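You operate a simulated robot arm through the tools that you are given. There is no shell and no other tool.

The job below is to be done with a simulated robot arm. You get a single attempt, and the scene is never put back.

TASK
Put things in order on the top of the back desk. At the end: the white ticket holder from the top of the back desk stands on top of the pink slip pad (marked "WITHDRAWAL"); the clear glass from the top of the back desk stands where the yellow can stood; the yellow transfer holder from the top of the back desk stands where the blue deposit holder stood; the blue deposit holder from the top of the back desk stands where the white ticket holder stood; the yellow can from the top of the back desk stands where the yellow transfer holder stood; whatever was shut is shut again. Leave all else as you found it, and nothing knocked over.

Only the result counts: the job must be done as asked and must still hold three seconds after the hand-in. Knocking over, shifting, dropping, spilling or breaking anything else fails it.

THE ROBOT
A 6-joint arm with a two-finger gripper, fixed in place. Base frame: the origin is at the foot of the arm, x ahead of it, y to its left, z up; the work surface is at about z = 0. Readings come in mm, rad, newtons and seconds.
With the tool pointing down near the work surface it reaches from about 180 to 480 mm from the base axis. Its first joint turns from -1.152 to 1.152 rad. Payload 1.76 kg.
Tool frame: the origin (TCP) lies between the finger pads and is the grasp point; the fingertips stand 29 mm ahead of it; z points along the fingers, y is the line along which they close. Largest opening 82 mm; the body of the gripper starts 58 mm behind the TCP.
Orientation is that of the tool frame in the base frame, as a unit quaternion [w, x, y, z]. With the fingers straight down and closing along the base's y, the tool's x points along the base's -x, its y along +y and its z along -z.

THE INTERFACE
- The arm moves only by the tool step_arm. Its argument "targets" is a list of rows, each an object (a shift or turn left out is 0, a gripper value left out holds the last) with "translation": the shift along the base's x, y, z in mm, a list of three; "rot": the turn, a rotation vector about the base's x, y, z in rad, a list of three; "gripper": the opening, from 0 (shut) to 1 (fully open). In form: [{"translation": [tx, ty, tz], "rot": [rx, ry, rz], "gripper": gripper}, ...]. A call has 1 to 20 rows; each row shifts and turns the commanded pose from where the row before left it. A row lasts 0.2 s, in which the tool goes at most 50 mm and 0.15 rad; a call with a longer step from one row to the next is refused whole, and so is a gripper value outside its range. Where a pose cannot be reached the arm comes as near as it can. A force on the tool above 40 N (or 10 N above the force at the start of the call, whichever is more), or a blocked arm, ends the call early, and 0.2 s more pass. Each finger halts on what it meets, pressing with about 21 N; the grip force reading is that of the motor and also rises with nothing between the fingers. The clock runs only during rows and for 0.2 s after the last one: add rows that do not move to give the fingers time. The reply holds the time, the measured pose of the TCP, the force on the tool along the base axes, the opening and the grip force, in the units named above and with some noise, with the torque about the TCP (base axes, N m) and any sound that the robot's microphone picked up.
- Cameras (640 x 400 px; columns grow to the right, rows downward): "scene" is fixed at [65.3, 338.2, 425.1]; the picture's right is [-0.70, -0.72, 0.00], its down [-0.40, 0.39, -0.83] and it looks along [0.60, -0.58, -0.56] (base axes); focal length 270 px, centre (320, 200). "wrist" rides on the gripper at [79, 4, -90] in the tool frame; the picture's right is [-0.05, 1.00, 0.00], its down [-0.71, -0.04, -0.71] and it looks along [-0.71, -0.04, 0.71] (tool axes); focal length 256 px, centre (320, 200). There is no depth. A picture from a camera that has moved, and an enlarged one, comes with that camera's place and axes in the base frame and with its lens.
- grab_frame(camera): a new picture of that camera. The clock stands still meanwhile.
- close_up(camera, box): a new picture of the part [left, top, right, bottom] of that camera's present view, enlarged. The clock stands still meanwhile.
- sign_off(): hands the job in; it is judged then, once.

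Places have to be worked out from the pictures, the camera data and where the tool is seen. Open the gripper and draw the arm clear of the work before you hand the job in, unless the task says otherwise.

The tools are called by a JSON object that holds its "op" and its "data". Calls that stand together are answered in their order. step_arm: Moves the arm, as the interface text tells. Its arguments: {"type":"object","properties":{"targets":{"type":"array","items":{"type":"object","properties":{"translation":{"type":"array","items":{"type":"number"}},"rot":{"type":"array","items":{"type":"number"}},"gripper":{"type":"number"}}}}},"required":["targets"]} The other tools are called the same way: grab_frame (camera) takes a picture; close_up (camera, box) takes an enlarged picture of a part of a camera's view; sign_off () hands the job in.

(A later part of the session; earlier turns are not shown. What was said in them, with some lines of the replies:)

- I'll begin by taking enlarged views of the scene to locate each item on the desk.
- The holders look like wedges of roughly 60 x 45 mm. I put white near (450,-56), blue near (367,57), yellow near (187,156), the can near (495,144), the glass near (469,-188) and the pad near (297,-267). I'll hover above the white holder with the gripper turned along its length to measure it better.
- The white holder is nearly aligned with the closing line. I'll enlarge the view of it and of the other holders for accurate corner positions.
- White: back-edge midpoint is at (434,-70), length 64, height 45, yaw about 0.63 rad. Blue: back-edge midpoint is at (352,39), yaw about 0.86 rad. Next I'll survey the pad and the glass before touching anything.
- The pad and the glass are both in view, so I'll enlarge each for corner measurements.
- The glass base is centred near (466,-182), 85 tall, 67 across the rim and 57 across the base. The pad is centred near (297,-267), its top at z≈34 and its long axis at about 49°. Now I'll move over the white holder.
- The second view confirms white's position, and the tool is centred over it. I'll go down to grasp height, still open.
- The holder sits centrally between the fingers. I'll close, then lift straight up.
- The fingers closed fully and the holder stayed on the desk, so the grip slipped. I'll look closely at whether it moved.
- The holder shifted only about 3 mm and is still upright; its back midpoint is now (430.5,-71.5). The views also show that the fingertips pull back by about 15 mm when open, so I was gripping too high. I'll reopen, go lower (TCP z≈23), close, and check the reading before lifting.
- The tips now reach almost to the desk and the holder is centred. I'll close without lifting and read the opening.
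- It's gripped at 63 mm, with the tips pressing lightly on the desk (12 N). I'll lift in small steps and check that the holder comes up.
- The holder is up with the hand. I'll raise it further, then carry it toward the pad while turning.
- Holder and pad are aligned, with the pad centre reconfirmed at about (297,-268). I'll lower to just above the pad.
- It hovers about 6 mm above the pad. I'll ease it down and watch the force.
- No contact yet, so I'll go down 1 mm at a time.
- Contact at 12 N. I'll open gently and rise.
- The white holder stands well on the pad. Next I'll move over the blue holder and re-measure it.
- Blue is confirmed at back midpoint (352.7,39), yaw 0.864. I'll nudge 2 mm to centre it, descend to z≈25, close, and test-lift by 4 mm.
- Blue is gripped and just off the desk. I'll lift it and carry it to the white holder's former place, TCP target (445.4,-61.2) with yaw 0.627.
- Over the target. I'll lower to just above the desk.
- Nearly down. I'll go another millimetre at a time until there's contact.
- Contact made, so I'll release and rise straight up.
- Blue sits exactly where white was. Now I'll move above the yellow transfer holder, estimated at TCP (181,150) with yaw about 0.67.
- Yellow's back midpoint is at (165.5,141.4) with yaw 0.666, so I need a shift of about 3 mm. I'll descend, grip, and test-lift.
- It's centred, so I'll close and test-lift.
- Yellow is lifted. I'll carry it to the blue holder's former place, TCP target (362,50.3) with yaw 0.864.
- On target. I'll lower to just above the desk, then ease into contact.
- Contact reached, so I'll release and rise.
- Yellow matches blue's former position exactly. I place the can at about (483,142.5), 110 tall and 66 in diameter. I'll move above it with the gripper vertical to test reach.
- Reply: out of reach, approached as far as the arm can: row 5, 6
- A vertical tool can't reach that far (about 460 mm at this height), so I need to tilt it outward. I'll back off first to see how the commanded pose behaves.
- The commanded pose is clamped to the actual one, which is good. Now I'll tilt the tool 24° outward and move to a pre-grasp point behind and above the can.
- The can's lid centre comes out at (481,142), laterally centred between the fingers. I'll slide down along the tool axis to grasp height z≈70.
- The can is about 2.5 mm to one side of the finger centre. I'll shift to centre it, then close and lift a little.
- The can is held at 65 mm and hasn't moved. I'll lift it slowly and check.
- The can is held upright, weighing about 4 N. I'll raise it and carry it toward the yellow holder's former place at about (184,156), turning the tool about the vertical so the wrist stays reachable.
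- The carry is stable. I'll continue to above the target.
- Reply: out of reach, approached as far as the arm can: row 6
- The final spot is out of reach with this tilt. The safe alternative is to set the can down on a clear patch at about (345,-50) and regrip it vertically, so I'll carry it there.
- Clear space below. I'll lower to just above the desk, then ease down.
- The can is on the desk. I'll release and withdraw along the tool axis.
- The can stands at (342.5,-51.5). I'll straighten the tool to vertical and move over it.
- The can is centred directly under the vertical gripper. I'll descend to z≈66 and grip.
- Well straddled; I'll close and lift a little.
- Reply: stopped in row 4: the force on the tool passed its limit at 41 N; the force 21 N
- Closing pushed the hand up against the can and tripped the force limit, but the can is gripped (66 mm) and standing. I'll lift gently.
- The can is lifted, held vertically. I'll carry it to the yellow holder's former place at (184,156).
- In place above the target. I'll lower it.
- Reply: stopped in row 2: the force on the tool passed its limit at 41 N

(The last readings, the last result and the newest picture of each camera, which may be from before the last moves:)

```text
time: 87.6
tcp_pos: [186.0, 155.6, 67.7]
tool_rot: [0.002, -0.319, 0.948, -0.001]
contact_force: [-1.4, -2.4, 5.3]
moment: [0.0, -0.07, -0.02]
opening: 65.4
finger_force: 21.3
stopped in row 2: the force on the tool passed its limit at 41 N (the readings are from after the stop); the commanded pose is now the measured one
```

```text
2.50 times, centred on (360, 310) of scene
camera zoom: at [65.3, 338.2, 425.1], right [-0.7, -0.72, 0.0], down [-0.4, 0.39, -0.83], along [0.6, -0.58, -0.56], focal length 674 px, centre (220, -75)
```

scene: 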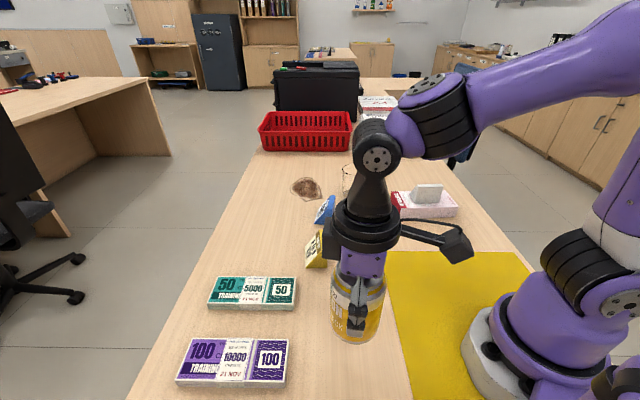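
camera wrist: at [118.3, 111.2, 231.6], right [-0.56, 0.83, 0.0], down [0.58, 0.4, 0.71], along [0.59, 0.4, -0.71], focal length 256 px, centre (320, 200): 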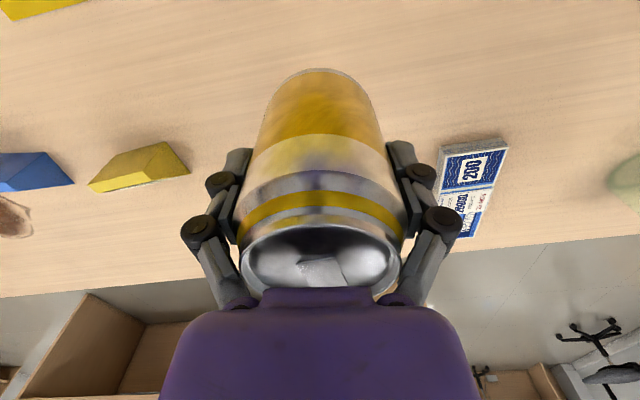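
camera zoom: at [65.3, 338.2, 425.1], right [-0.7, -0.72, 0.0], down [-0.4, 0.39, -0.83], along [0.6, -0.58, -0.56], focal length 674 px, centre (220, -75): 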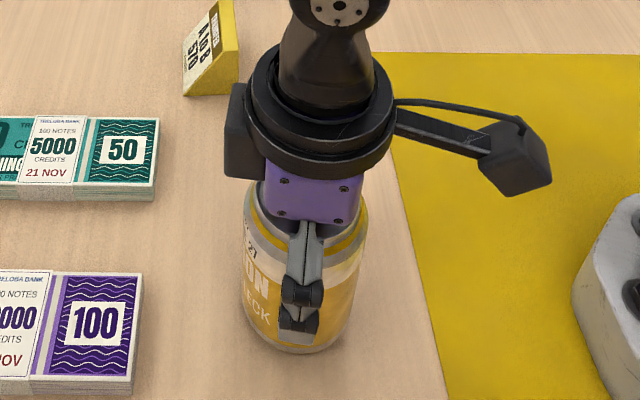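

The can is firmly on the desk. I'll release it and rise vertically.

{"op": "step_arm", "data": {"targets": [{"gripper": 0.84}, {"gripper": 0.92}, {"gripper": 1}, {}, {"translation": [0, 0, 5]}, {"translation": [0, 0, 15]}, {"translation": [0, 0, 25]}, {"translation": [0, 0, 30]}, {"translation": [0, 0, 30]}, {}, {}]}}

{"op": "close_up", "data": {"camera": "scene", "box": [290, 230, 430, 390]}}

{"op": "grab_frame", "data": {"camera": "wrist"}}

```text
time: 90.0
tcp_pos: [183.8, 156.7, 173.4]
tool_rot: [0.001, -0.32, 0.948, 0.001]
contact_force: [0.3, -0.3, 0.6]
moment: [0.0, 0.0, -0.05]
opening: 82.1
finger_force: 0.1
```

```text
2.50 times, centred on (360, 310) of scene
camera zoom: at [65.3, 338.2, 425.1], right [-0.7, -0.72, 0.0], down [-0.4, 0.39, -0.83], along [0.6, -0.58, -0.56], focal length 674 px, centre (220, -75)
```

zoom: 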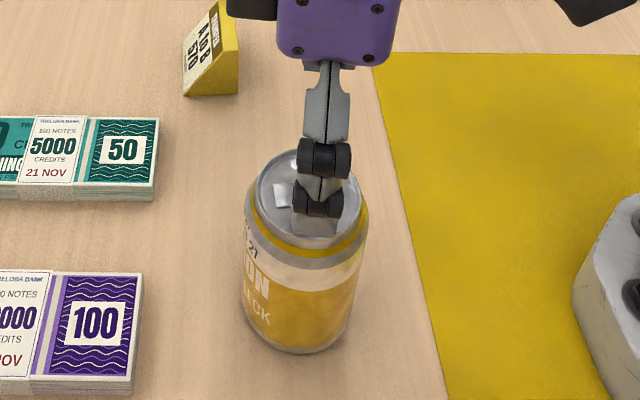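

```text
taken
camera wrist: at [117.2, 111.4, 263.5], right [-0.56, 0.83, 0.0], down [0.58, 0.4, 0.71], along [0.59, 0.4, -0.71], focal length 256 px, centre (320, 200)
```

wrist: 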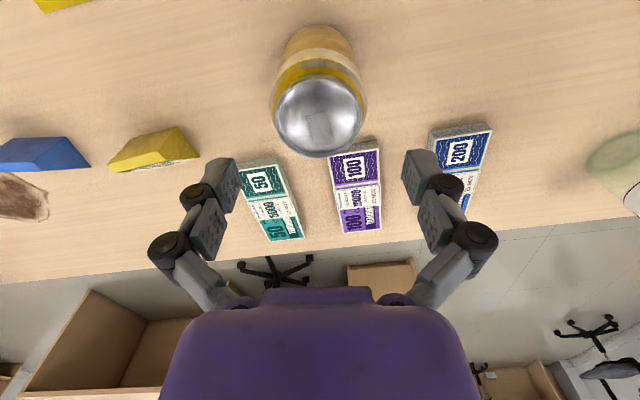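

The can stands at the transfer holder's former place. Now the glass: I'll swing over, turn radially, and tilt outward to a pre-grasp point.

{"op": "step_arm", "data": {"targets": [{"translation": [17.6, -29.6, 1], "rot": [0, 0, -0.1023]}, {"translation": [17.6, -29.6, 1], "rot": [0, 0, -0.1023]}, {"translation": [17.6, -29.6, 1], "rot": [0, 0, -0.1023]}, {"translation": [17.6, -29.6, 1], "rot": [0, 0, -0.1023]}, {"translation": [17.6, -29.6, 1], "rot": [0, 0, -0.1023]}, {"translation": [17.6, -29.6, 1], "rot": [0, 0, -0.1023]}, {"translation": [17.6, -29.6, 1], "rot": [0, 0, -0.1023]}, {"translation": [17.6, -29.6, 1], "rot": [0, 0, -0.1023]}, {"translation": [17.6, -29.6, 1], "rot": [0, 0, -0.1023]}, {"translation": [17.6, -29.6, 1], "rot": [0, 0, -0.1023]}, {"translation": [17, -7, -8], "rot": [-0.0508, -0.1305, 0]}, {"translation": [17, -7, -8], "rot": [-0.0508, -0.1305, 0]}, {"translation": [17, -7, -9], "rot": [-0.0508, -0.1305, 0]}, {}, {}, {}]}}

{"op": "grab_frame", "data": {"camera": "wrist"}}

{"op": "grab_frame", "data": {"camera": "scene"}}

```text
time: 93.4
tcp_pos: [412.0, -161.0, 159.4]
tool_rot: [0.206, 0.181, 0.961, -0.039]
contact_force: [-0.5, 0.0, 0.0]
moment: [-0.01, 0.03, 0.03]
opening: 82.2
finger_force: 0.1
```

```text
taken
camera wrist: at [311.4, -117.8, 208.6], right [0.41, 0.91, 0.02], down [0.32, -0.16, 0.93], along [0.86, -0.38, -0.35], focal length 256 px, centre (320, 200)
```

wrist: 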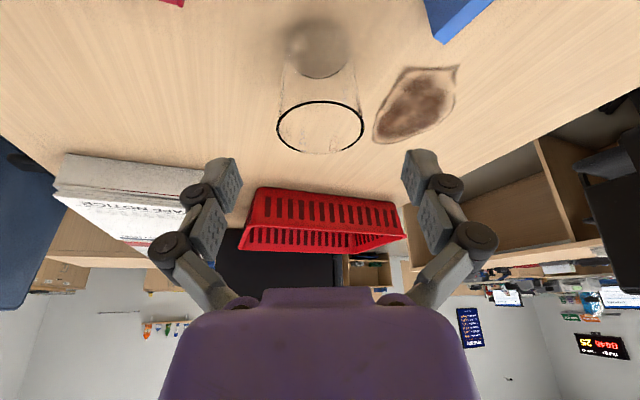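

```text
taken
```

scene: 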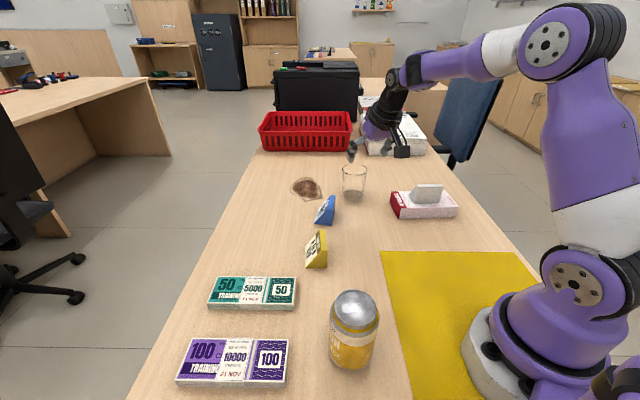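

The glass is in view ahead. I'll enlarge both views to pin its position down, since this estimate differs by a few mm from the earlier one.

{"op": "close_up", "data": {"camera": "wrist", "box": [250, 0, 390, 170]}}

{"op": "close_up", "data": {"camera": "scene", "box": [320, 150, 400, 210]}}

```text
2.35 times, centred on (320, 85) of wrist
camera zoom: at [311.4, -117.8, 208.6], right [0.41, 0.91, 0.02], down [0.32, -0.16, 0.93], along [0.86, -0.38, -0.35], focal length 602 px, centre (320, 471)
```

zoom: 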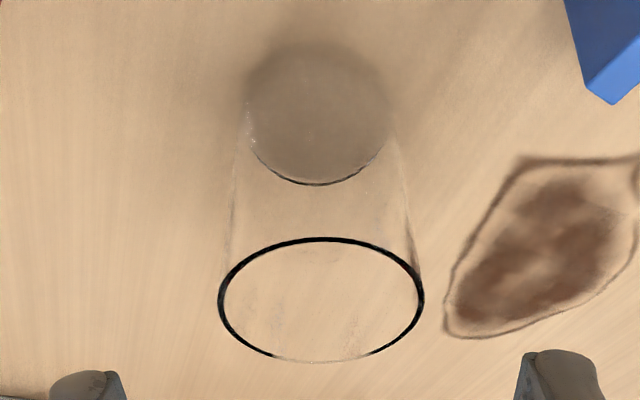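

```text
6.67 times, centred on (360, 180) of scene
camera zoom: at [65.3, 338.2, 425.1], right [-0.7, -0.72, 0.0], down [-0.4, 0.39, -0.83], along [0.6, -0.58, -0.56], focal length 1797 px, centre (53, 333)
```

zoom: 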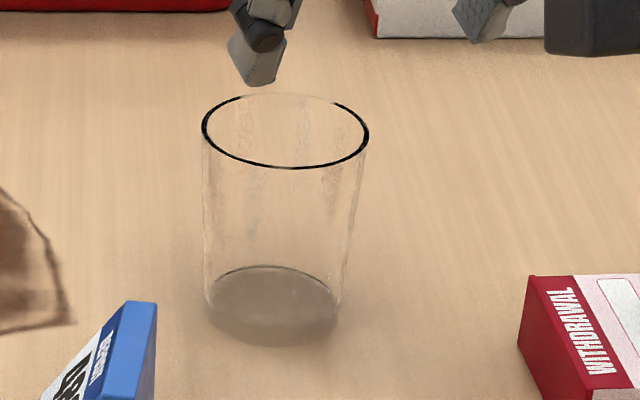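

The glass hasn't moved; my combined estimate is (467,-184.5). I'll advance to about 75 mm short of the grasp along the tool axis and check alignment there.

{"op": "step_arm", "data": {"targets": [{"translation": [9, -4.2, -15.5]}, {"translation": [9, -4.2, -15.5]}, {"translation": [8.4, -3.9, -15]}, {}, {}, {}]}}

{"op": "grab_frame", "data": {"camera": "wrist"}}

{"op": "close_up", "data": {"camera": "scene", "box": [310, 120, 420, 210]}}

```text
time: 94.8
tcp_pos: [438.3, -172.8, 114.0]
tool_rot: [0.206, 0.182, 0.961, -0.039]
contact_force: [0.1, 0.0, 0.1]
moment: [0.0, 0.0, -0.03]
opening: 82.0
finger_force: 0.0
```

```text
taken
camera wrist: at [338.1, -129.2, 162.6], right [0.41, 0.91, 0.02], down [0.32, -0.16, 0.93], along [0.86, -0.38, -0.36], focal length 256 px, centre (320, 200)
```

wrist: 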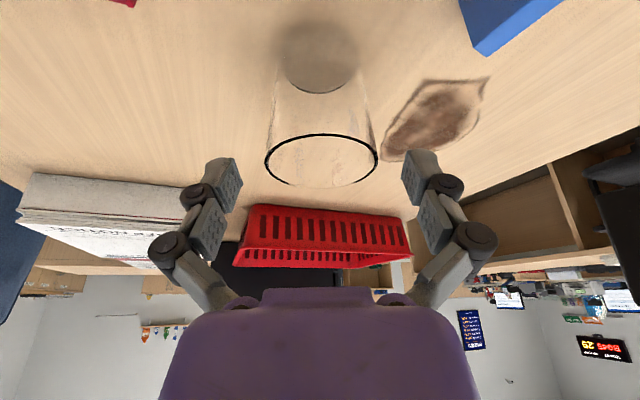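

```text
4.44 times, centred on (365, 165) of scene
camera zoom: at [65.3, 338.2, 425.1], right [-0.7, -0.72, 0.0], down [-0.4, 0.39, -0.83], along [0.6, -0.58, -0.56], focal length 1198 px, centre (120, 356)
```

zoom: 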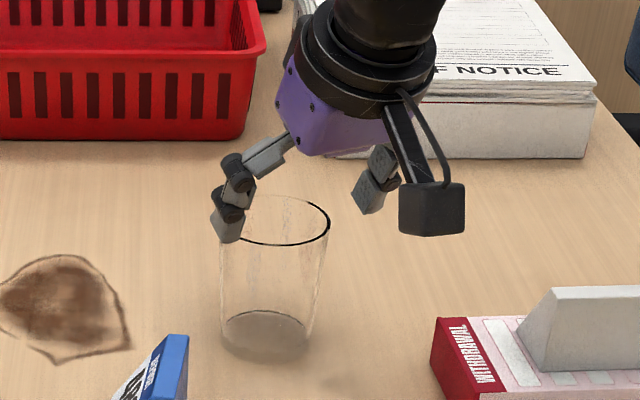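

Lateral alignment is good, with the glass within 1 mm of the mid-plane. I'll advance to the grasp pose at about (465.5,-184.2,46).

{"op": "step_arm", "data": {"targets": [{"translation": [6.4, -2.7, -16]}, {"translation": [6.4, -2.7, -16]}, {"translation": [6.4, -2.7, -16]}, {"translation": [4.8, -2, -12]}, {"translation": [3.2, -1.3, -8]}, {}, {}]}}

{"op": "grab_frame", "data": {"camera": "wrist"}}

{"op": "close_up", "data": {"camera": "scene", "box": [310, 120, 420, 210]}}

```text
time: 96.4
tcp_pos: [464.4, -184.3, 45.2]
tool_rot: [0.206, 0.182, 0.961, -0.038]
contact_force: [-0.6, 0.0, -0.2]
moment: [-0.01, -0.04, -0.03]
opening: 82.0
finger_force: 0.0
```

```text
taken
camera wrist: at [365.2, -141.0, 94.5], right [0.41, 0.91, 0.02], down [0.32, -0.16, 0.93], along [0.86, -0.38, -0.36], focal length 256 px, centre (320, 200)
```

wrist: 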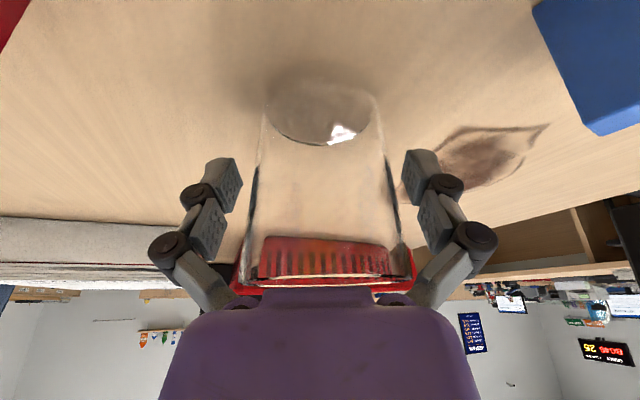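

```text
4.44 times, centred on (365, 165) of scene
camera zoom: at [65.3, 338.2, 425.1], right [-0.7, -0.72, 0.0], down [-0.4, 0.39, -0.83], along [0.6, -0.58, -0.56], focal length 1198 px, centre (120, 356)
```

zoom: 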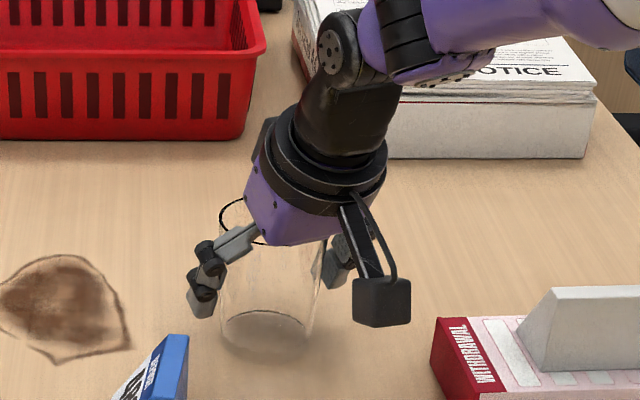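

Both views agree that the glass is about 2.5 mm toward +y from the finger centre. I'll shift, then close.

{"op": "step_arm", "data": {"targets": [{"translation": [1.8, 2.0, 0]}, {}, {}, {"gripper": 0}, {}, {}, {}]}}

{"op": "grab_frame", "data": {"camera": "wrist"}}

{"op": "close_up", "data": {"camera": "scene", "box": [310, 120, 420, 210]}}

```text
time: 98.0
tcp_pos: [465.5, -181.4, 44.2]
tool_rot: [0.204, 0.181, 0.961, -0.039]
contact_force: [-3.4, 2.5, 19.3]
moment: [-0.27, -0.25, -0.07]
opening: 61.2
finger_force: 20.7
```

```text
taken
camera wrist: at [365.8, -138.7, 93.2], right [0.41, 0.91, 0.02], down [0.32, -0.17, 0.93], along [0.85, -0.37, -0.36], focal length 256 px, centre (320, 200)
```

wrist: 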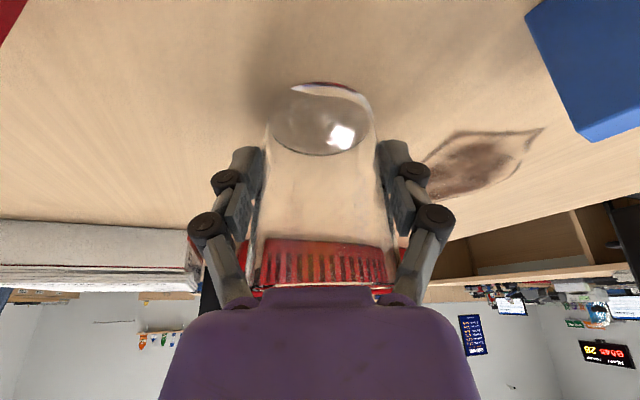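

```text
4.44 times, centred on (365, 165) of scene
camera zoom: at [65.3, 338.2, 425.1], right [-0.7, -0.72, 0.0], down [-0.4, 0.39, -0.83], along [0.6, -0.58, -0.56], focal length 1198 px, centre (120, 356)
```

zoom: 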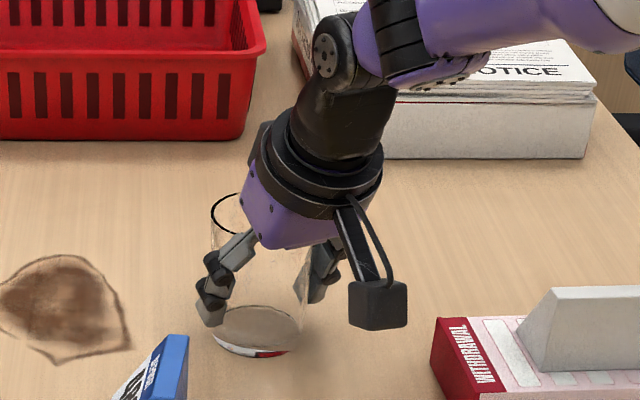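

The glass looks slightly tilted by the grip. I'll look closely before going on.

{"op": "close_up", "data": {"camera": "wrist", "box": [220, 60, 430, 300]}}

{"op": "close_up", "data": {"camera": "scene", "box": [330, 155, 400, 215]}}

```text
1.67 times, centred on (325, 180) of wrist
camera zoom: at [365.8, -138.7, 93.2], right [0.41, 0.91, 0.02], down [0.32, -0.17, 0.93], along [0.85, -0.37, -0.36], focal length 427 px, centre (312, 233)
```

zoom: 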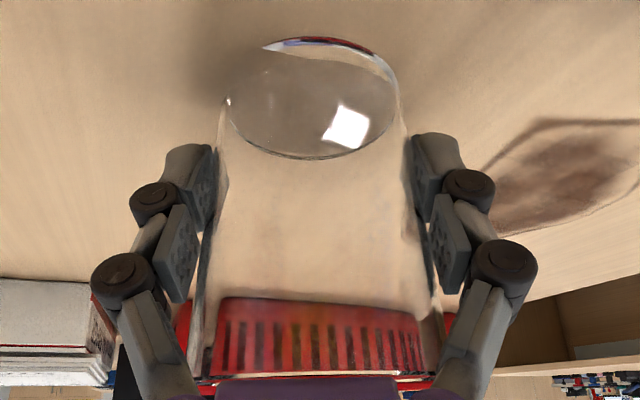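

```text
6.67 times, centred on (365, 185) of scene
camera zoom: at [65.3, 338.2, 425.1], right [-0.7, -0.72, 0.0], down [-0.4, 0.39, -0.83], along [0.6, -0.58, -0.56], focal length 1797 px, centre (20, 300)
```

zoom: 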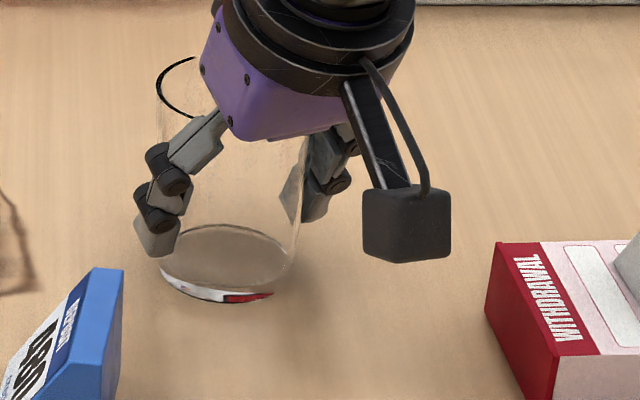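

The glass is held (61 mm) but pressed with its far edge on the desk and leaning a little. I'll lift slightly and see how it hangs.

{"op": "step_arm", "data": {"targets": [{"translation": [0, 0, 1]}, {"translation": [0, 0, 2]}, {"translation": [0, 0, 4]}, {"translation": [0, 0, 6]}, {}, {}]}}

{"op": "close_up", "data": {"camera": "wrist", "box": [220, 60, 430, 300]}}

{"op": "close_up", "data": {"camera": "scene", "box": [330, 155, 400, 215]}}

```text
time: 99.4
tcp_pos: [467.1, -182.5, 58.4]
tool_rot: [0.207, 0.181, 0.961, -0.039]
contact_force: [0.3, -0.1, -2.1]
moment: [0.03, 0.01, 0.0]
opening: 60.5
finger_force: 21.0
```

```text
1.67 times, centred on (325, 180) of wrist
camera zoom: at [366.8, -138.6, 107.2], right [0.41, 0.91, 0.02], down [0.32, -0.16, 0.93], along [0.86, -0.38, -0.36], focal length 427 px, centre (312, 233)
```

zoom: 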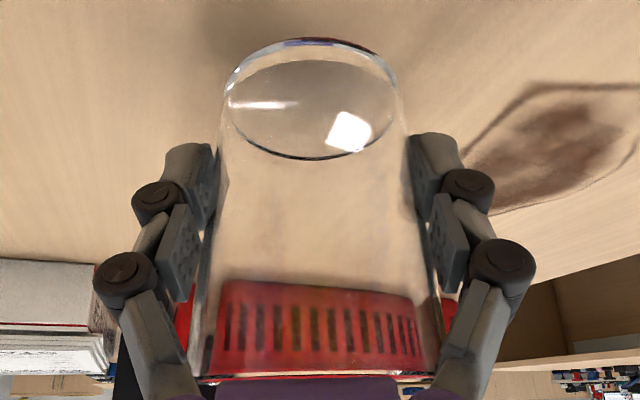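

```text
6.67 times, centred on (365, 185) of scene
camera zoom: at [65.3, 338.2, 425.1], right [-0.7, -0.72, 0.0], down [-0.4, 0.39, -0.83], along [0.6, -0.58, -0.56], focal length 1797 px, centre (20, 300)
```

zoom: 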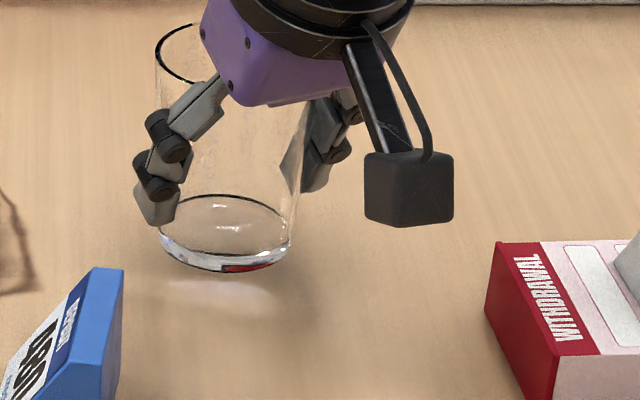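

The glass is in the air and essentially upright. I'll lift it to z≈140 and carry it across to the can's former place at (482,141.5), rotating with the base to keep the same tilt.

{"op": "step_arm", "data": {"targets": [{"translation": [0, 0, 12]}, {"translation": [0, 0, 22]}, {"translation": [0, 0, 25]}, {"translation": [0, 0, 22]}, {"translation": [0.5, 12, 0], "rot": [0, 0, 0.0244]}, {"translation": [1.2, 26, 0], "rot": [0, 0, 0.0528]}, {"translation": [1.2, 26, 0], "rot": [0, 0, 0.0528]}, {"translation": [1.2, 26, 0], "rot": [0, 0, 0.0528]}, {"translation": [1.2, 26, 0], "rot": [0, 0, 0.0528]}, {"translation": [1.2, 26, 0], "rot": [0, 0, 0.0528]}, {}, {}]}}

{"op": "grab_frame", "data": {"camera": "scene"}}

{"op": "grab_frame", "data": {"camera": "wrist"}}

```text
time: 102.0
tcp_pos: [474.4, -38.4, 139.6]
tool_rot: [0.209, 0.042, 0.977, -0.01]
contact_force: [-0.5, 0.5, -1.3]
moment: [0.0, -0.01, 0.02]
opening: 60.6
finger_force: 20.5
```

```text
taken
```

scene: 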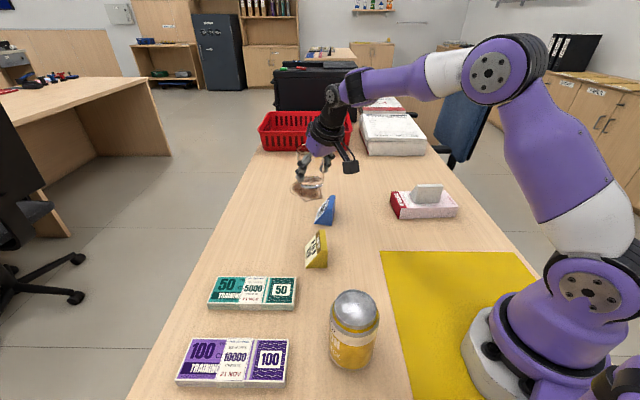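

```text
taken
camera wrist: at [364.7, -26.7, 188.2], right [0.13, 0.99, 0.02], down [0.35, -0.07, 0.93], along [0.93, -0.12, -0.36], focal length 256 px, centre (320, 200)
```

wrist: 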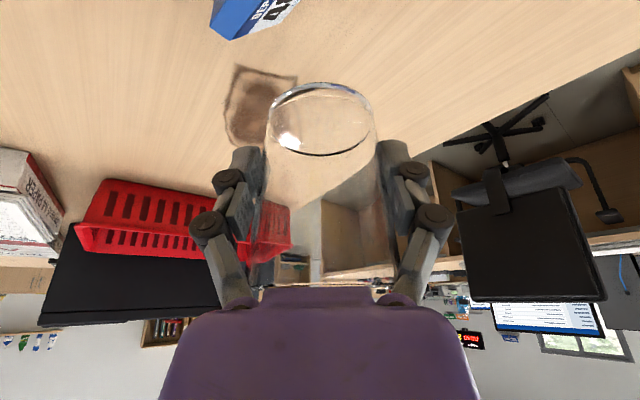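

The carry is stable. I'll continue to above the can's former spot.

{"op": "step_arm", "data": {"targets": [{"translation": [1.1, 25.7, 0], "rot": [0, 0, 0.0531]}, {"translation": [1.1, 25.7, 0], "rot": [0, 0, 0.0531]}, {"translation": [1.1, 25.7, 0], "rot": [0, 0, 0.0531]}, {"translation": [1.1, 25.7, 0], "rot": [0, 0, 0.0531]}, {"translation": [1.1, 25.7, 0], "rot": [0, 0, 0.0531]}, {"translation": [1.1, 25.7, 0], "rot": [0, 0, 0.0531]}, {"translation": [1.1, 25.7, 0], "rot": [0, 0, 0.0531]}, {}, {}, {}]}}

{"op": "grab_frame", "data": {"camera": "scene"}}

{"op": "grab_frame", "data": {"camera": "wrist"}}

```text
time: 104.2
tcp_pos: [480.4, 138.6, 140.2]
tool_rot: [0.208, -0.139, 0.968, 0.03]
contact_force: [0.5, 0.3, -2.3]
moment: [-0.02, 0.04, 0.0]
opening: 60.6
finger_force: 20.5
```

```text
taken
```

scene: 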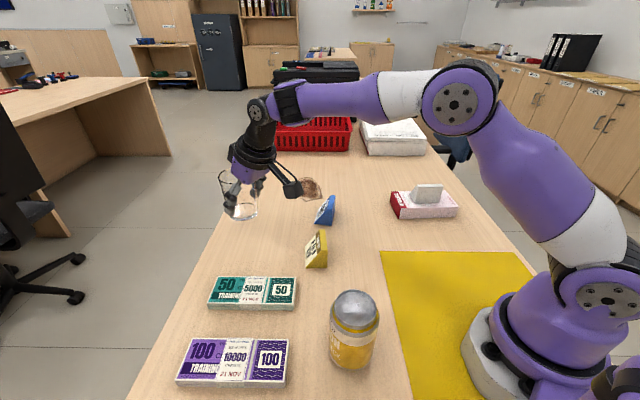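

```text
taken
camera wrist: at [374.4, 110.8, 189.6], right [-0.24, 0.97, 0.02], down [0.35, 0.06, 0.93], along [0.91, 0.23, -0.36], focal length 256 px, centre (320, 200)
```

wrist: 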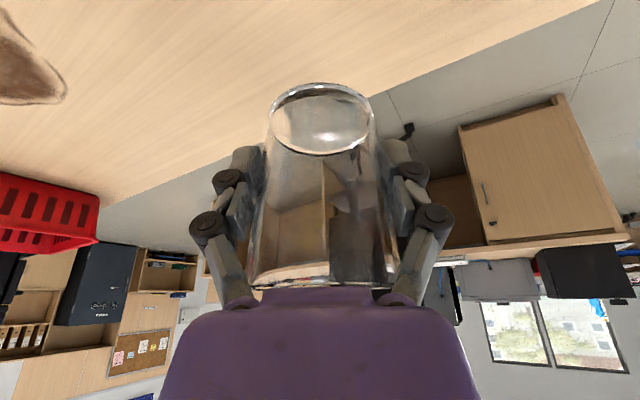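

It needs a shift of about (1,3) mm to match the can's grasp pose. I'll correct that and lower to just above the desk.

{"op": "step_arm", "data": {"targets": [{"translation": [1, 3.2, -20]}, {"translation": [0, 0, -25]}, {"translation": [0, 0, -20]}, {"translation": [0, 0, -15]}, {"translation": [0, 0, -7]}, {"translation": [0, 0, -3]}, {}, {}]}}

{"op": "close_up", "data": {"camera": "scene", "box": [200, 160, 300, 270]}}

{"op": "grab_frame", "data": {"camera": "wrist"}}

```text
time: 106.0
tcp_pos: [482.0, 142.9, 48.8]
tool_rot: [0.207, -0.139, 0.968, 0.029]
contact_force: [0.2, -0.4, -1.7]
moment: [0.0, 0.01, 0.0]
opening: 60.7
finger_force: 21.1
```

```text
3.64 times, centred on (250, 215) of scene
camera zoom: at [65.3, 338.2, 425.1], right [-0.7, -0.72, 0.0], down [-0.4, 0.39, -0.83], along [0.6, -0.58, -0.56], focal length 980 px, centre (574, 146)
```

zoom: 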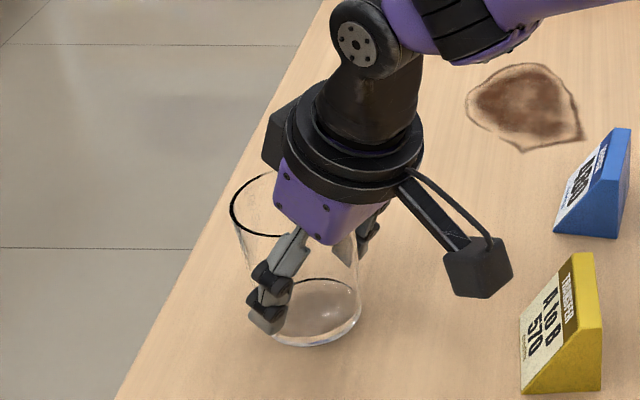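

```text
taken
camera wrist: at [375.7, 115.5, 98.2], right [-0.24, 0.97, 0.02], down [0.35, 0.06, 0.93], along [0.91, 0.23, -0.36], focal length 256 px, centre (320, 200)
```

wrist: 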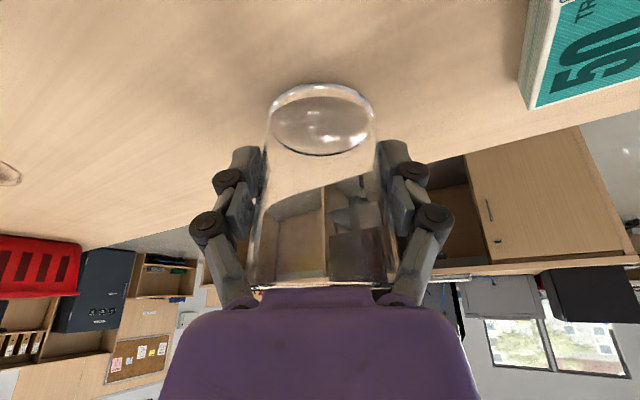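

Before setting it down, I'll compare its position with where the can stood, using the same enlarged window as before.

{"op": "close_up", "data": {"camera": "scene", "box": [210, 180, 290, 280]}}

{"op": "close_up", "data": {"camera": "wrist", "box": [220, 60, 430, 300]}}

```text
4.00 times, centred on (250, 230) of scene
camera zoom: at [65.3, 338.2, 425.1], right [-0.7, -0.72, 0.0], down [-0.4, 0.39, -0.83], along [0.6, -0.58, -0.56], focal length 1078 px, centre (600, 80)
```

zoom: 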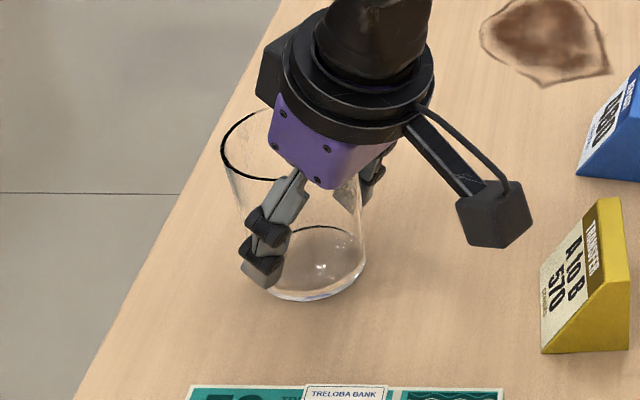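

```text
1.67 times, centred on (325, 180) of wrist
camera zoom: at [375.7, 115.5, 98.2], right [-0.24, 0.97, 0.02], down [0.35, 0.06, 0.93], along [0.91, 0.23, -0.36], focal length 427 px, centre (312, 233)
```

zoom: 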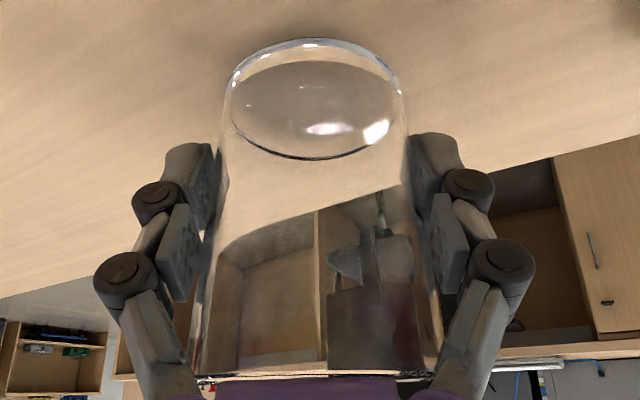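

Relative to the can's old footprint, the glass sits about 6–7 mm too far out and leans about 3° outward. I'll shift it back and add a 0.05 rad tilt correction, then re-check.

{"op": "step_arm", "data": {"targets": [{"translation": [-4, -2.3, 1], "rot": [0.007, -0.024, 0]}, {"translation": [-4, -2.3, 0], "rot": [0.007, -0.024, 0]}, {}, {}]}}

{"op": "close_up", "data": {"camera": "scene", "box": [210, 180, 290, 280]}}

{"op": "close_up", "data": {"camera": "wrist", "box": [220, 60, 430, 300]}}

```text
time: 107.0
tcp_pos: [474.0, 137.6, 48.6]
tool_rot: [0.232, -0.139, 0.962, 0.034]
contact_force: [-0.2, -0.3, -1.4]
moment: [-0.06, 0.0, -0.03]
opening: 60.5
finger_force: 20.7
```

```text
4.00 times, centred on (250, 230) of scene
camera zoom: at [65.3, 338.2, 425.1], right [-0.7, -0.72, 0.0], down [-0.4, 0.39, -0.83], along [0.6, -0.58, -0.56], focal length 1078 px, centre (600, 80)
```

zoom: 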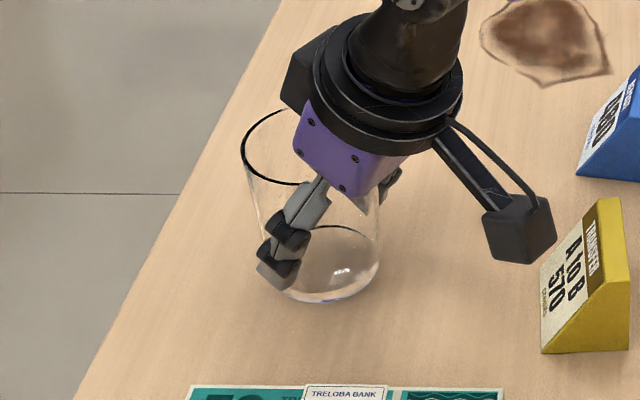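

```text
1.67 times, centred on (325, 180) of wrist
camera zoom: at [365.5, 109.5, 92.9], right [-0.24, 0.97, 0.02], down [0.3, 0.05, 0.95], along [0.92, 0.23, -0.31], focal length 427 px, centre (312, 233)
```

zoom: 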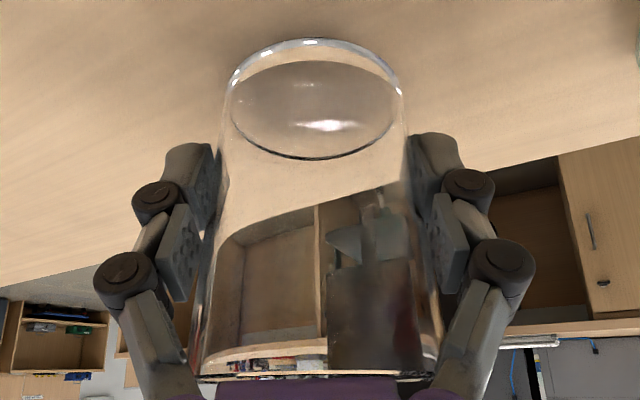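

The glass base now coincides with the can's old footprint and it looks upright. I'll ease it down to contact.

{"op": "step_arm", "data": {"targets": [{"translation": [0, 0, -1.5]}, {}]}}

{"op": "step_arm", "data": {"targets": [{"translation": [0, 0, -1]}, {}]}}

{"op": "step_arm", "data": {"targets": [{"translation": [0, 0, -1]}, {}]}}

```text
time: 107.6
tcp_pos: [475.8, 138.0, 47.9]
tool_rot: [0.232, -0.139, 0.962, 0.033]
contact_force: [0.6, -0.9, -2.0]
moment: [0.0, 0.0, -0.03]
opening: 60.5
finger_force: 21.3
```

```text
time: 108.2
tcp_pos: [474.1, 137.5, 47.2]
tool_rot: [0.232, -0.139, 0.962, 0.034]
contact_force: [0.4, -0.2, -1.1]
moment: [0.05, -0.02, 0.01]
opening: 60.6
finger_force: 21.2
```

```text
time: 108.8
tcp_pos: [475.0, 138.4, 46.4]
tool_rot: [0.232, -0.139, 0.962, 0.033]
contact_force: [-0.4, 0.2, -1.4]
moment: [0.02, -0.01, 0.01]
opening: 60.4
finger_force: 21.3
```

No contact yet; I'll continue down in 1 mm steps.

{"op": "step_arm", "data": {"targets": [{"translation": [0, 0, -1]}, {}]}}

{"op": "step_arm", "data": {"targets": [{"translation": [0, 0, -1]}, {}]}}

{"op": "close_up", "data": {"camera": "scene", "box": [210, 180, 290, 280]}}

```text
time: 109.4
tcp_pos: [473.7, 137.8, 45.0]
tool_rot: [0.232, -0.138, 0.962, 0.034]
contact_force: [1.1, -0.2, -1.9]
moment: [-0.03, 0.05, -0.02]
opening: 60.5
finger_force: 20.9
```

```text
time: 110.0
tcp_pos: [474.0, 138.0, 44.8]
tool_rot: [0.232, -0.138, 0.962, 0.033]
contact_force: [-0.7, 1.3, 0.3]
moment: [0.0, 0.07, -0.01]
opening: 60.5
finger_force: 20.9
```

```text
4.00 times, centred on (250, 230) of scene
camera zoom: at [65.3, 338.2, 425.1], right [-0.7, -0.72, 0.0], down [-0.4, 0.39, -0.83], along [0.6, -0.58, -0.56], focal length 1078 px, centre (600, 80)
```

zoom: 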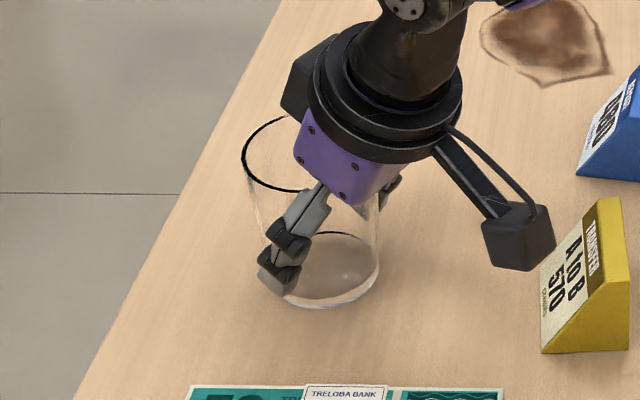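

Contact is starting (the weight is coming off). One more half-millimetre or so.

{"op": "step_arm", "data": {"targets": [{"translation": [0, 0, -0.7]}, {}]}}

{"op": "step_arm", "data": {"targets": [{"translation": [0, 0, -0.5]}, {}]}}

{"op": "close_up", "data": {"camera": "wrist", "box": [220, 60, 430, 300]}}

```text
time: 110.6
tcp_pos: [475.6, 137.6, 43.0]
tool_rot: [0.233, -0.138, 0.962, 0.033]
contact_force: [-3.2, -3.1, 8.9]
moment: [-0.26, 0.25, 0.03]
opening: 60.6
finger_force: 21.2
```

```text
time: 111.2
tcp_pos: [474.8, 138.1, 44.1]
tool_rot: [0.234, -0.139, 0.962, 0.034]
contact_force: [2.2, 1.2, 10.5]
moment: [-0.07, 0.11, -0.02]
opening: 60.5
finger_force: 21.3
```

```text
1.67 times, centred on (325, 180) of wrist
camera zoom: at [366.6, 110.0, 87.5], right [-0.24, 0.97, 0.02], down [0.3, 0.05, 0.95], along [0.92, 0.23, -0.3], focal length 427 px, centre (312, 233)
```

zoom: 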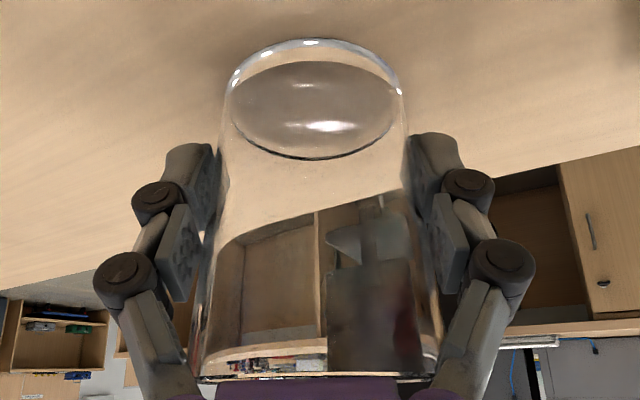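

The glass is seated with about 10 N, nearly flat. I'll open gently and hold still before withdrawing.

{"op": "step_arm", "data": {"targets": [{"gripper": 0.77}, {"gripper": 0.82}, {"gripper": 0.9}, {"gripper": 1}, {}]}}

{"op": "grab_frame", "data": {"camera": "wrist"}}

{"op": "close_up", "data": {"camera": "scene", "box": [210, 180, 290, 280]}}

```text
time: 112.4
tcp_pos: [475.7, 137.9, 43.6]
tool_rot: [0.232, -0.138, 0.962, 0.033]
contact_force: [0.8, -0.4, -0.1]
moment: [0.01, -0.01, 0.02]
opening: 82.0
finger_force: 0.1
```

```text
taken
camera wrist: at [366.1, 109.8, 87.0], right [-0.24, 0.97, 0.02], down [0.3, 0.05, 0.95], along [0.92, 0.23, -0.31], focal length 256 px, centre (320, 200)
```

wrist: 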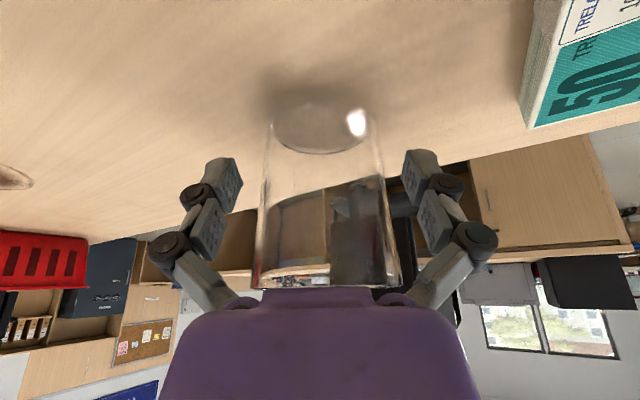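

```text
4.00 times, centred on (250, 230) of scene
camera zoom: at [65.3, 338.2, 425.1], right [-0.7, -0.72, 0.0], down [-0.4, 0.39, -0.83], along [0.6, -0.58, -0.56], focal length 1078 px, centre (600, 80)
```

zoom: 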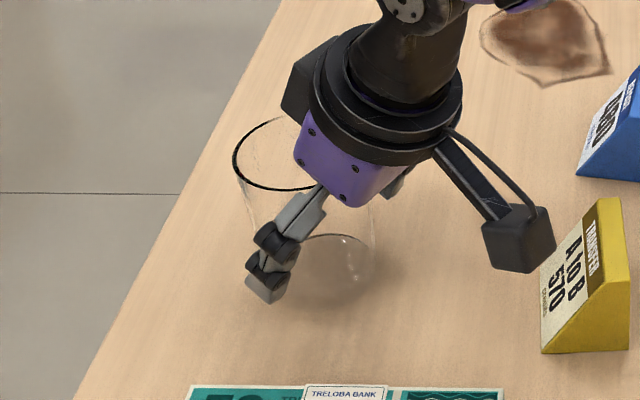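

The glass is free and standing. I'll withdraw along the tool axis.

{"op": "step_arm", "data": {"targets": [{"translation": [-4.3, -1.3, 9]}, {"translation": [-6.5, -1.9, 13.4]}, {"translation": [-8.7, -2.6, 18]}, {"translation": [-8.7, -2.6, 18]}, {"translation": [-13, -3.8, 27]}, {"translation": [-13, -3.8, 27]}, {"translation": [-20, -6, 20]}, {}, {}]}}

{"op": "grab_frame", "data": {"camera": "scene"}}

{"op": "close_up", "data": {"camera": "scene", "box": [210, 180, 290, 280]}}

{"op": "grab_frame", "data": {"camera": "wrist"}}

```text
time: 114.4
tcp_pos: [400.2, 116.1, 175.3]
tool_rot: [0.231, -0.139, 0.962, 0.033]
contact_force: [-0.2, 0.4, -0.6]
moment: [0.0, 0.0, -0.05]
opening: 81.9
finger_force: 0.0
```

```text
taken
```

scene: 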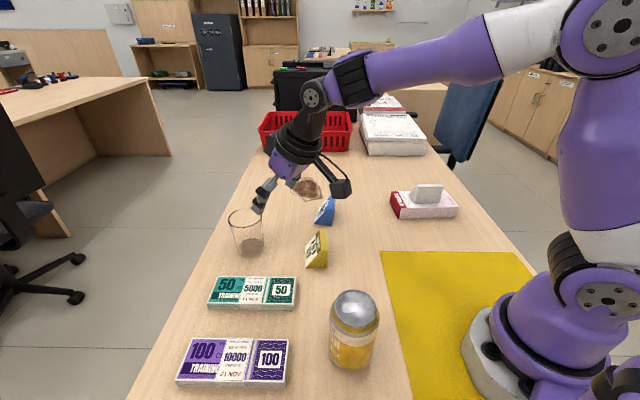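

```text
4.00 times, centred on (250, 230) of scene
camera zoom: at [65.3, 338.2, 425.1], right [-0.7, -0.72, 0.0], down [-0.4, 0.39, -0.83], along [0.6, -0.58, -0.56], focal length 1078 px, centre (600, 80)
```

zoom: 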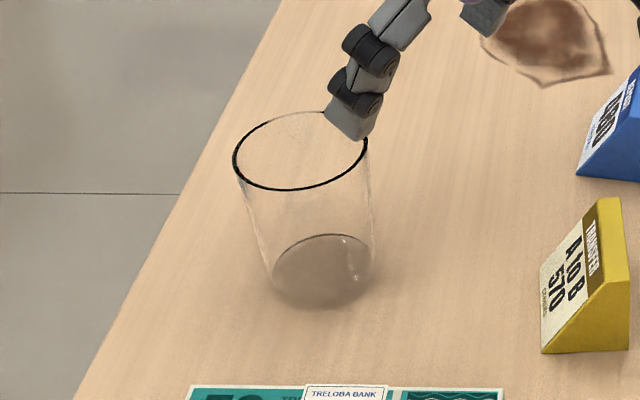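

```text
taken
camera wrist: at [291.5, 88.7, 219.2], right [-0.24, 0.97, 0.02], down [0.31, 0.05, 0.95], along [0.92, 0.23, -0.31], focal length 256 px, centre (320, 200)
```

wrist: 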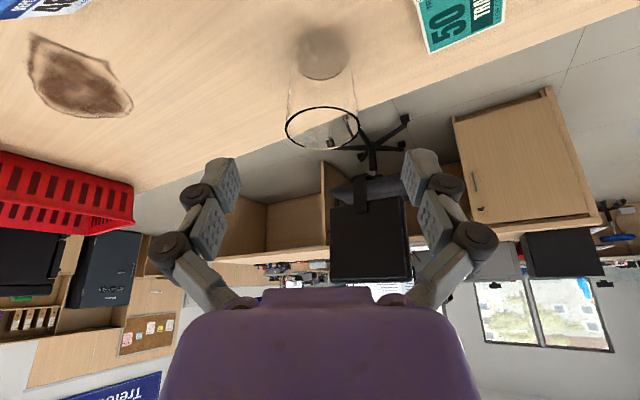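

The glass stands exactly on the can's former footprint. I'll straighten the tool, draw the arm clear toward its starting pose, and do a final check.

{"op": "step_arm", "data": {"targets": [{"translation": [-10, -10, 15], "rot": [-0.0333, 0.1127, 0]}, {"translation": [-10, -30, 15], "rot": [-0.0333, 0.1127, 0]}, {"translation": [-10, -36, 10], "rot": [-0.0333, 0.1127, 0]}, {"translation": [-10, -36, 10], "rot": [-0.0333, 0.1127, 0]}, {"translation": [-10, -36, 7], "rot": [0, 0, -0.14]}, {"translation": [-10, -36, 0], "rot": [0, 0, -0.14]}, {"translation": [-2, -28, 0]}, {}, {}, {}]}}

{"op": "grab_frame", "data": {"camera": "scene"}}

{"op": "grab_frame", "data": {"camera": "wrist"}}

{"op": "close_up", "data": {"camera": "scene", "box": [200, 150, 480, 390]}}

```text
time: 116.6
tcp_pos: [339.3, -94.8, 233.8]
tool_rot: [0.001, -0.003, 1.0, 0.0]
contact_force: [0.2, 0.7, 0.0]
moment: [-0.02, 0.03, -0.01]
opening: 81.8
finger_force: 0.1
```

```text
taken
```

scene: 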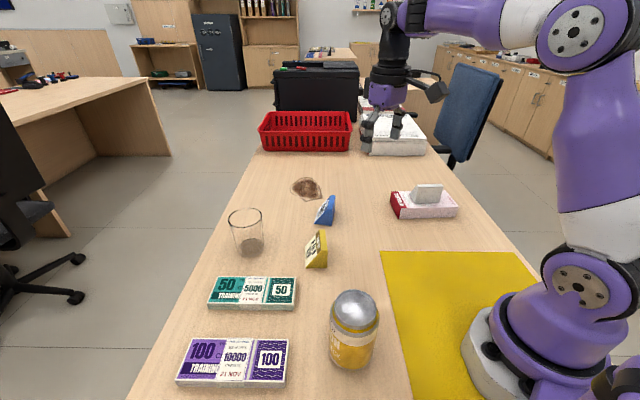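

```text
taken
camera wrist: at [258.7, -92.6, 324.1], right [0.05, 1.0, 0.0], down [0.7, -0.03, 0.71], along [0.71, -0.03, -0.71], focal length 256 px, centre (320, 200)
```

wrist: 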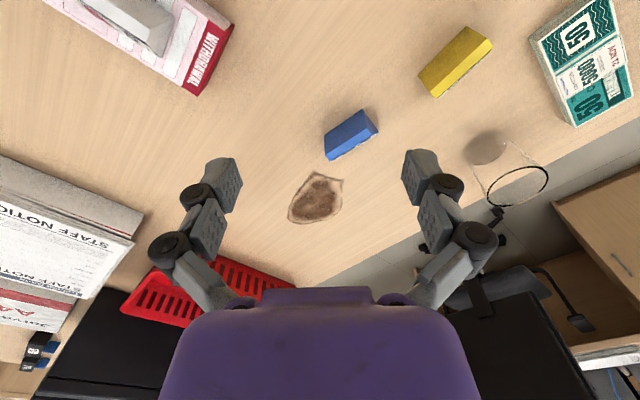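

```text
1.67 times, centred on (340, 270) of scene
camera zoom: at [65.3, 338.2, 425.1], right [-0.7, -0.72, 0.0], down [-0.4, 0.39, -0.83], along [0.6, -0.58, -0.56], focal length 449 px, centre (287, 83)
```

zoom: 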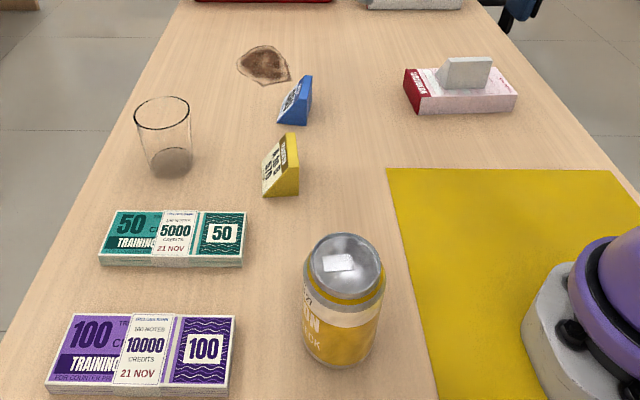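

Everything is where it was asked to be: white on the pad, blue, yellow, can and glass in their new places, all upright. The gripper is open and the arm clear, so I'm handing in.

{"op": "sign_off", "data": {}}

```text
The job is handed in.
```

The back desk is in order and I've handed the job in; I don't have a verdict on it. In the last pictures, everything was upright and the arm was clear with the gripper open.

| Item | Now stands | Match |
|---|---|---|
| White ticket holder | on top of the pink "WITHDRAWAL" pad | near the pad's centre, turned to run along its length |
| Blue deposit holder | where the white ticket holder stood | within about 1 mm in the scene view |
| Yellow transfer holder | where the blue deposit holder stood | no visible difference in the scene view |
| Yellow can | where the yellow transfer holder stood | on the measured centre, within about 3 mm |
| Clear glass | where the yellow can stood | within a few mm of the can's footprint |

- **White holder:** my first grip slipped and nudged it about 3 mm. I regripped it lower before moving it.
- **Can:** I couldn't reach its new spot with the first grip. I set it down briefly on a clear patch, regripped it and then placed it.
- **Glass:** it leaned a little in the grip. I straightened it before setting it down.

I didn't open anything, so there was nothing to shut. The pad, note bundles, basket and stain look unmoved.
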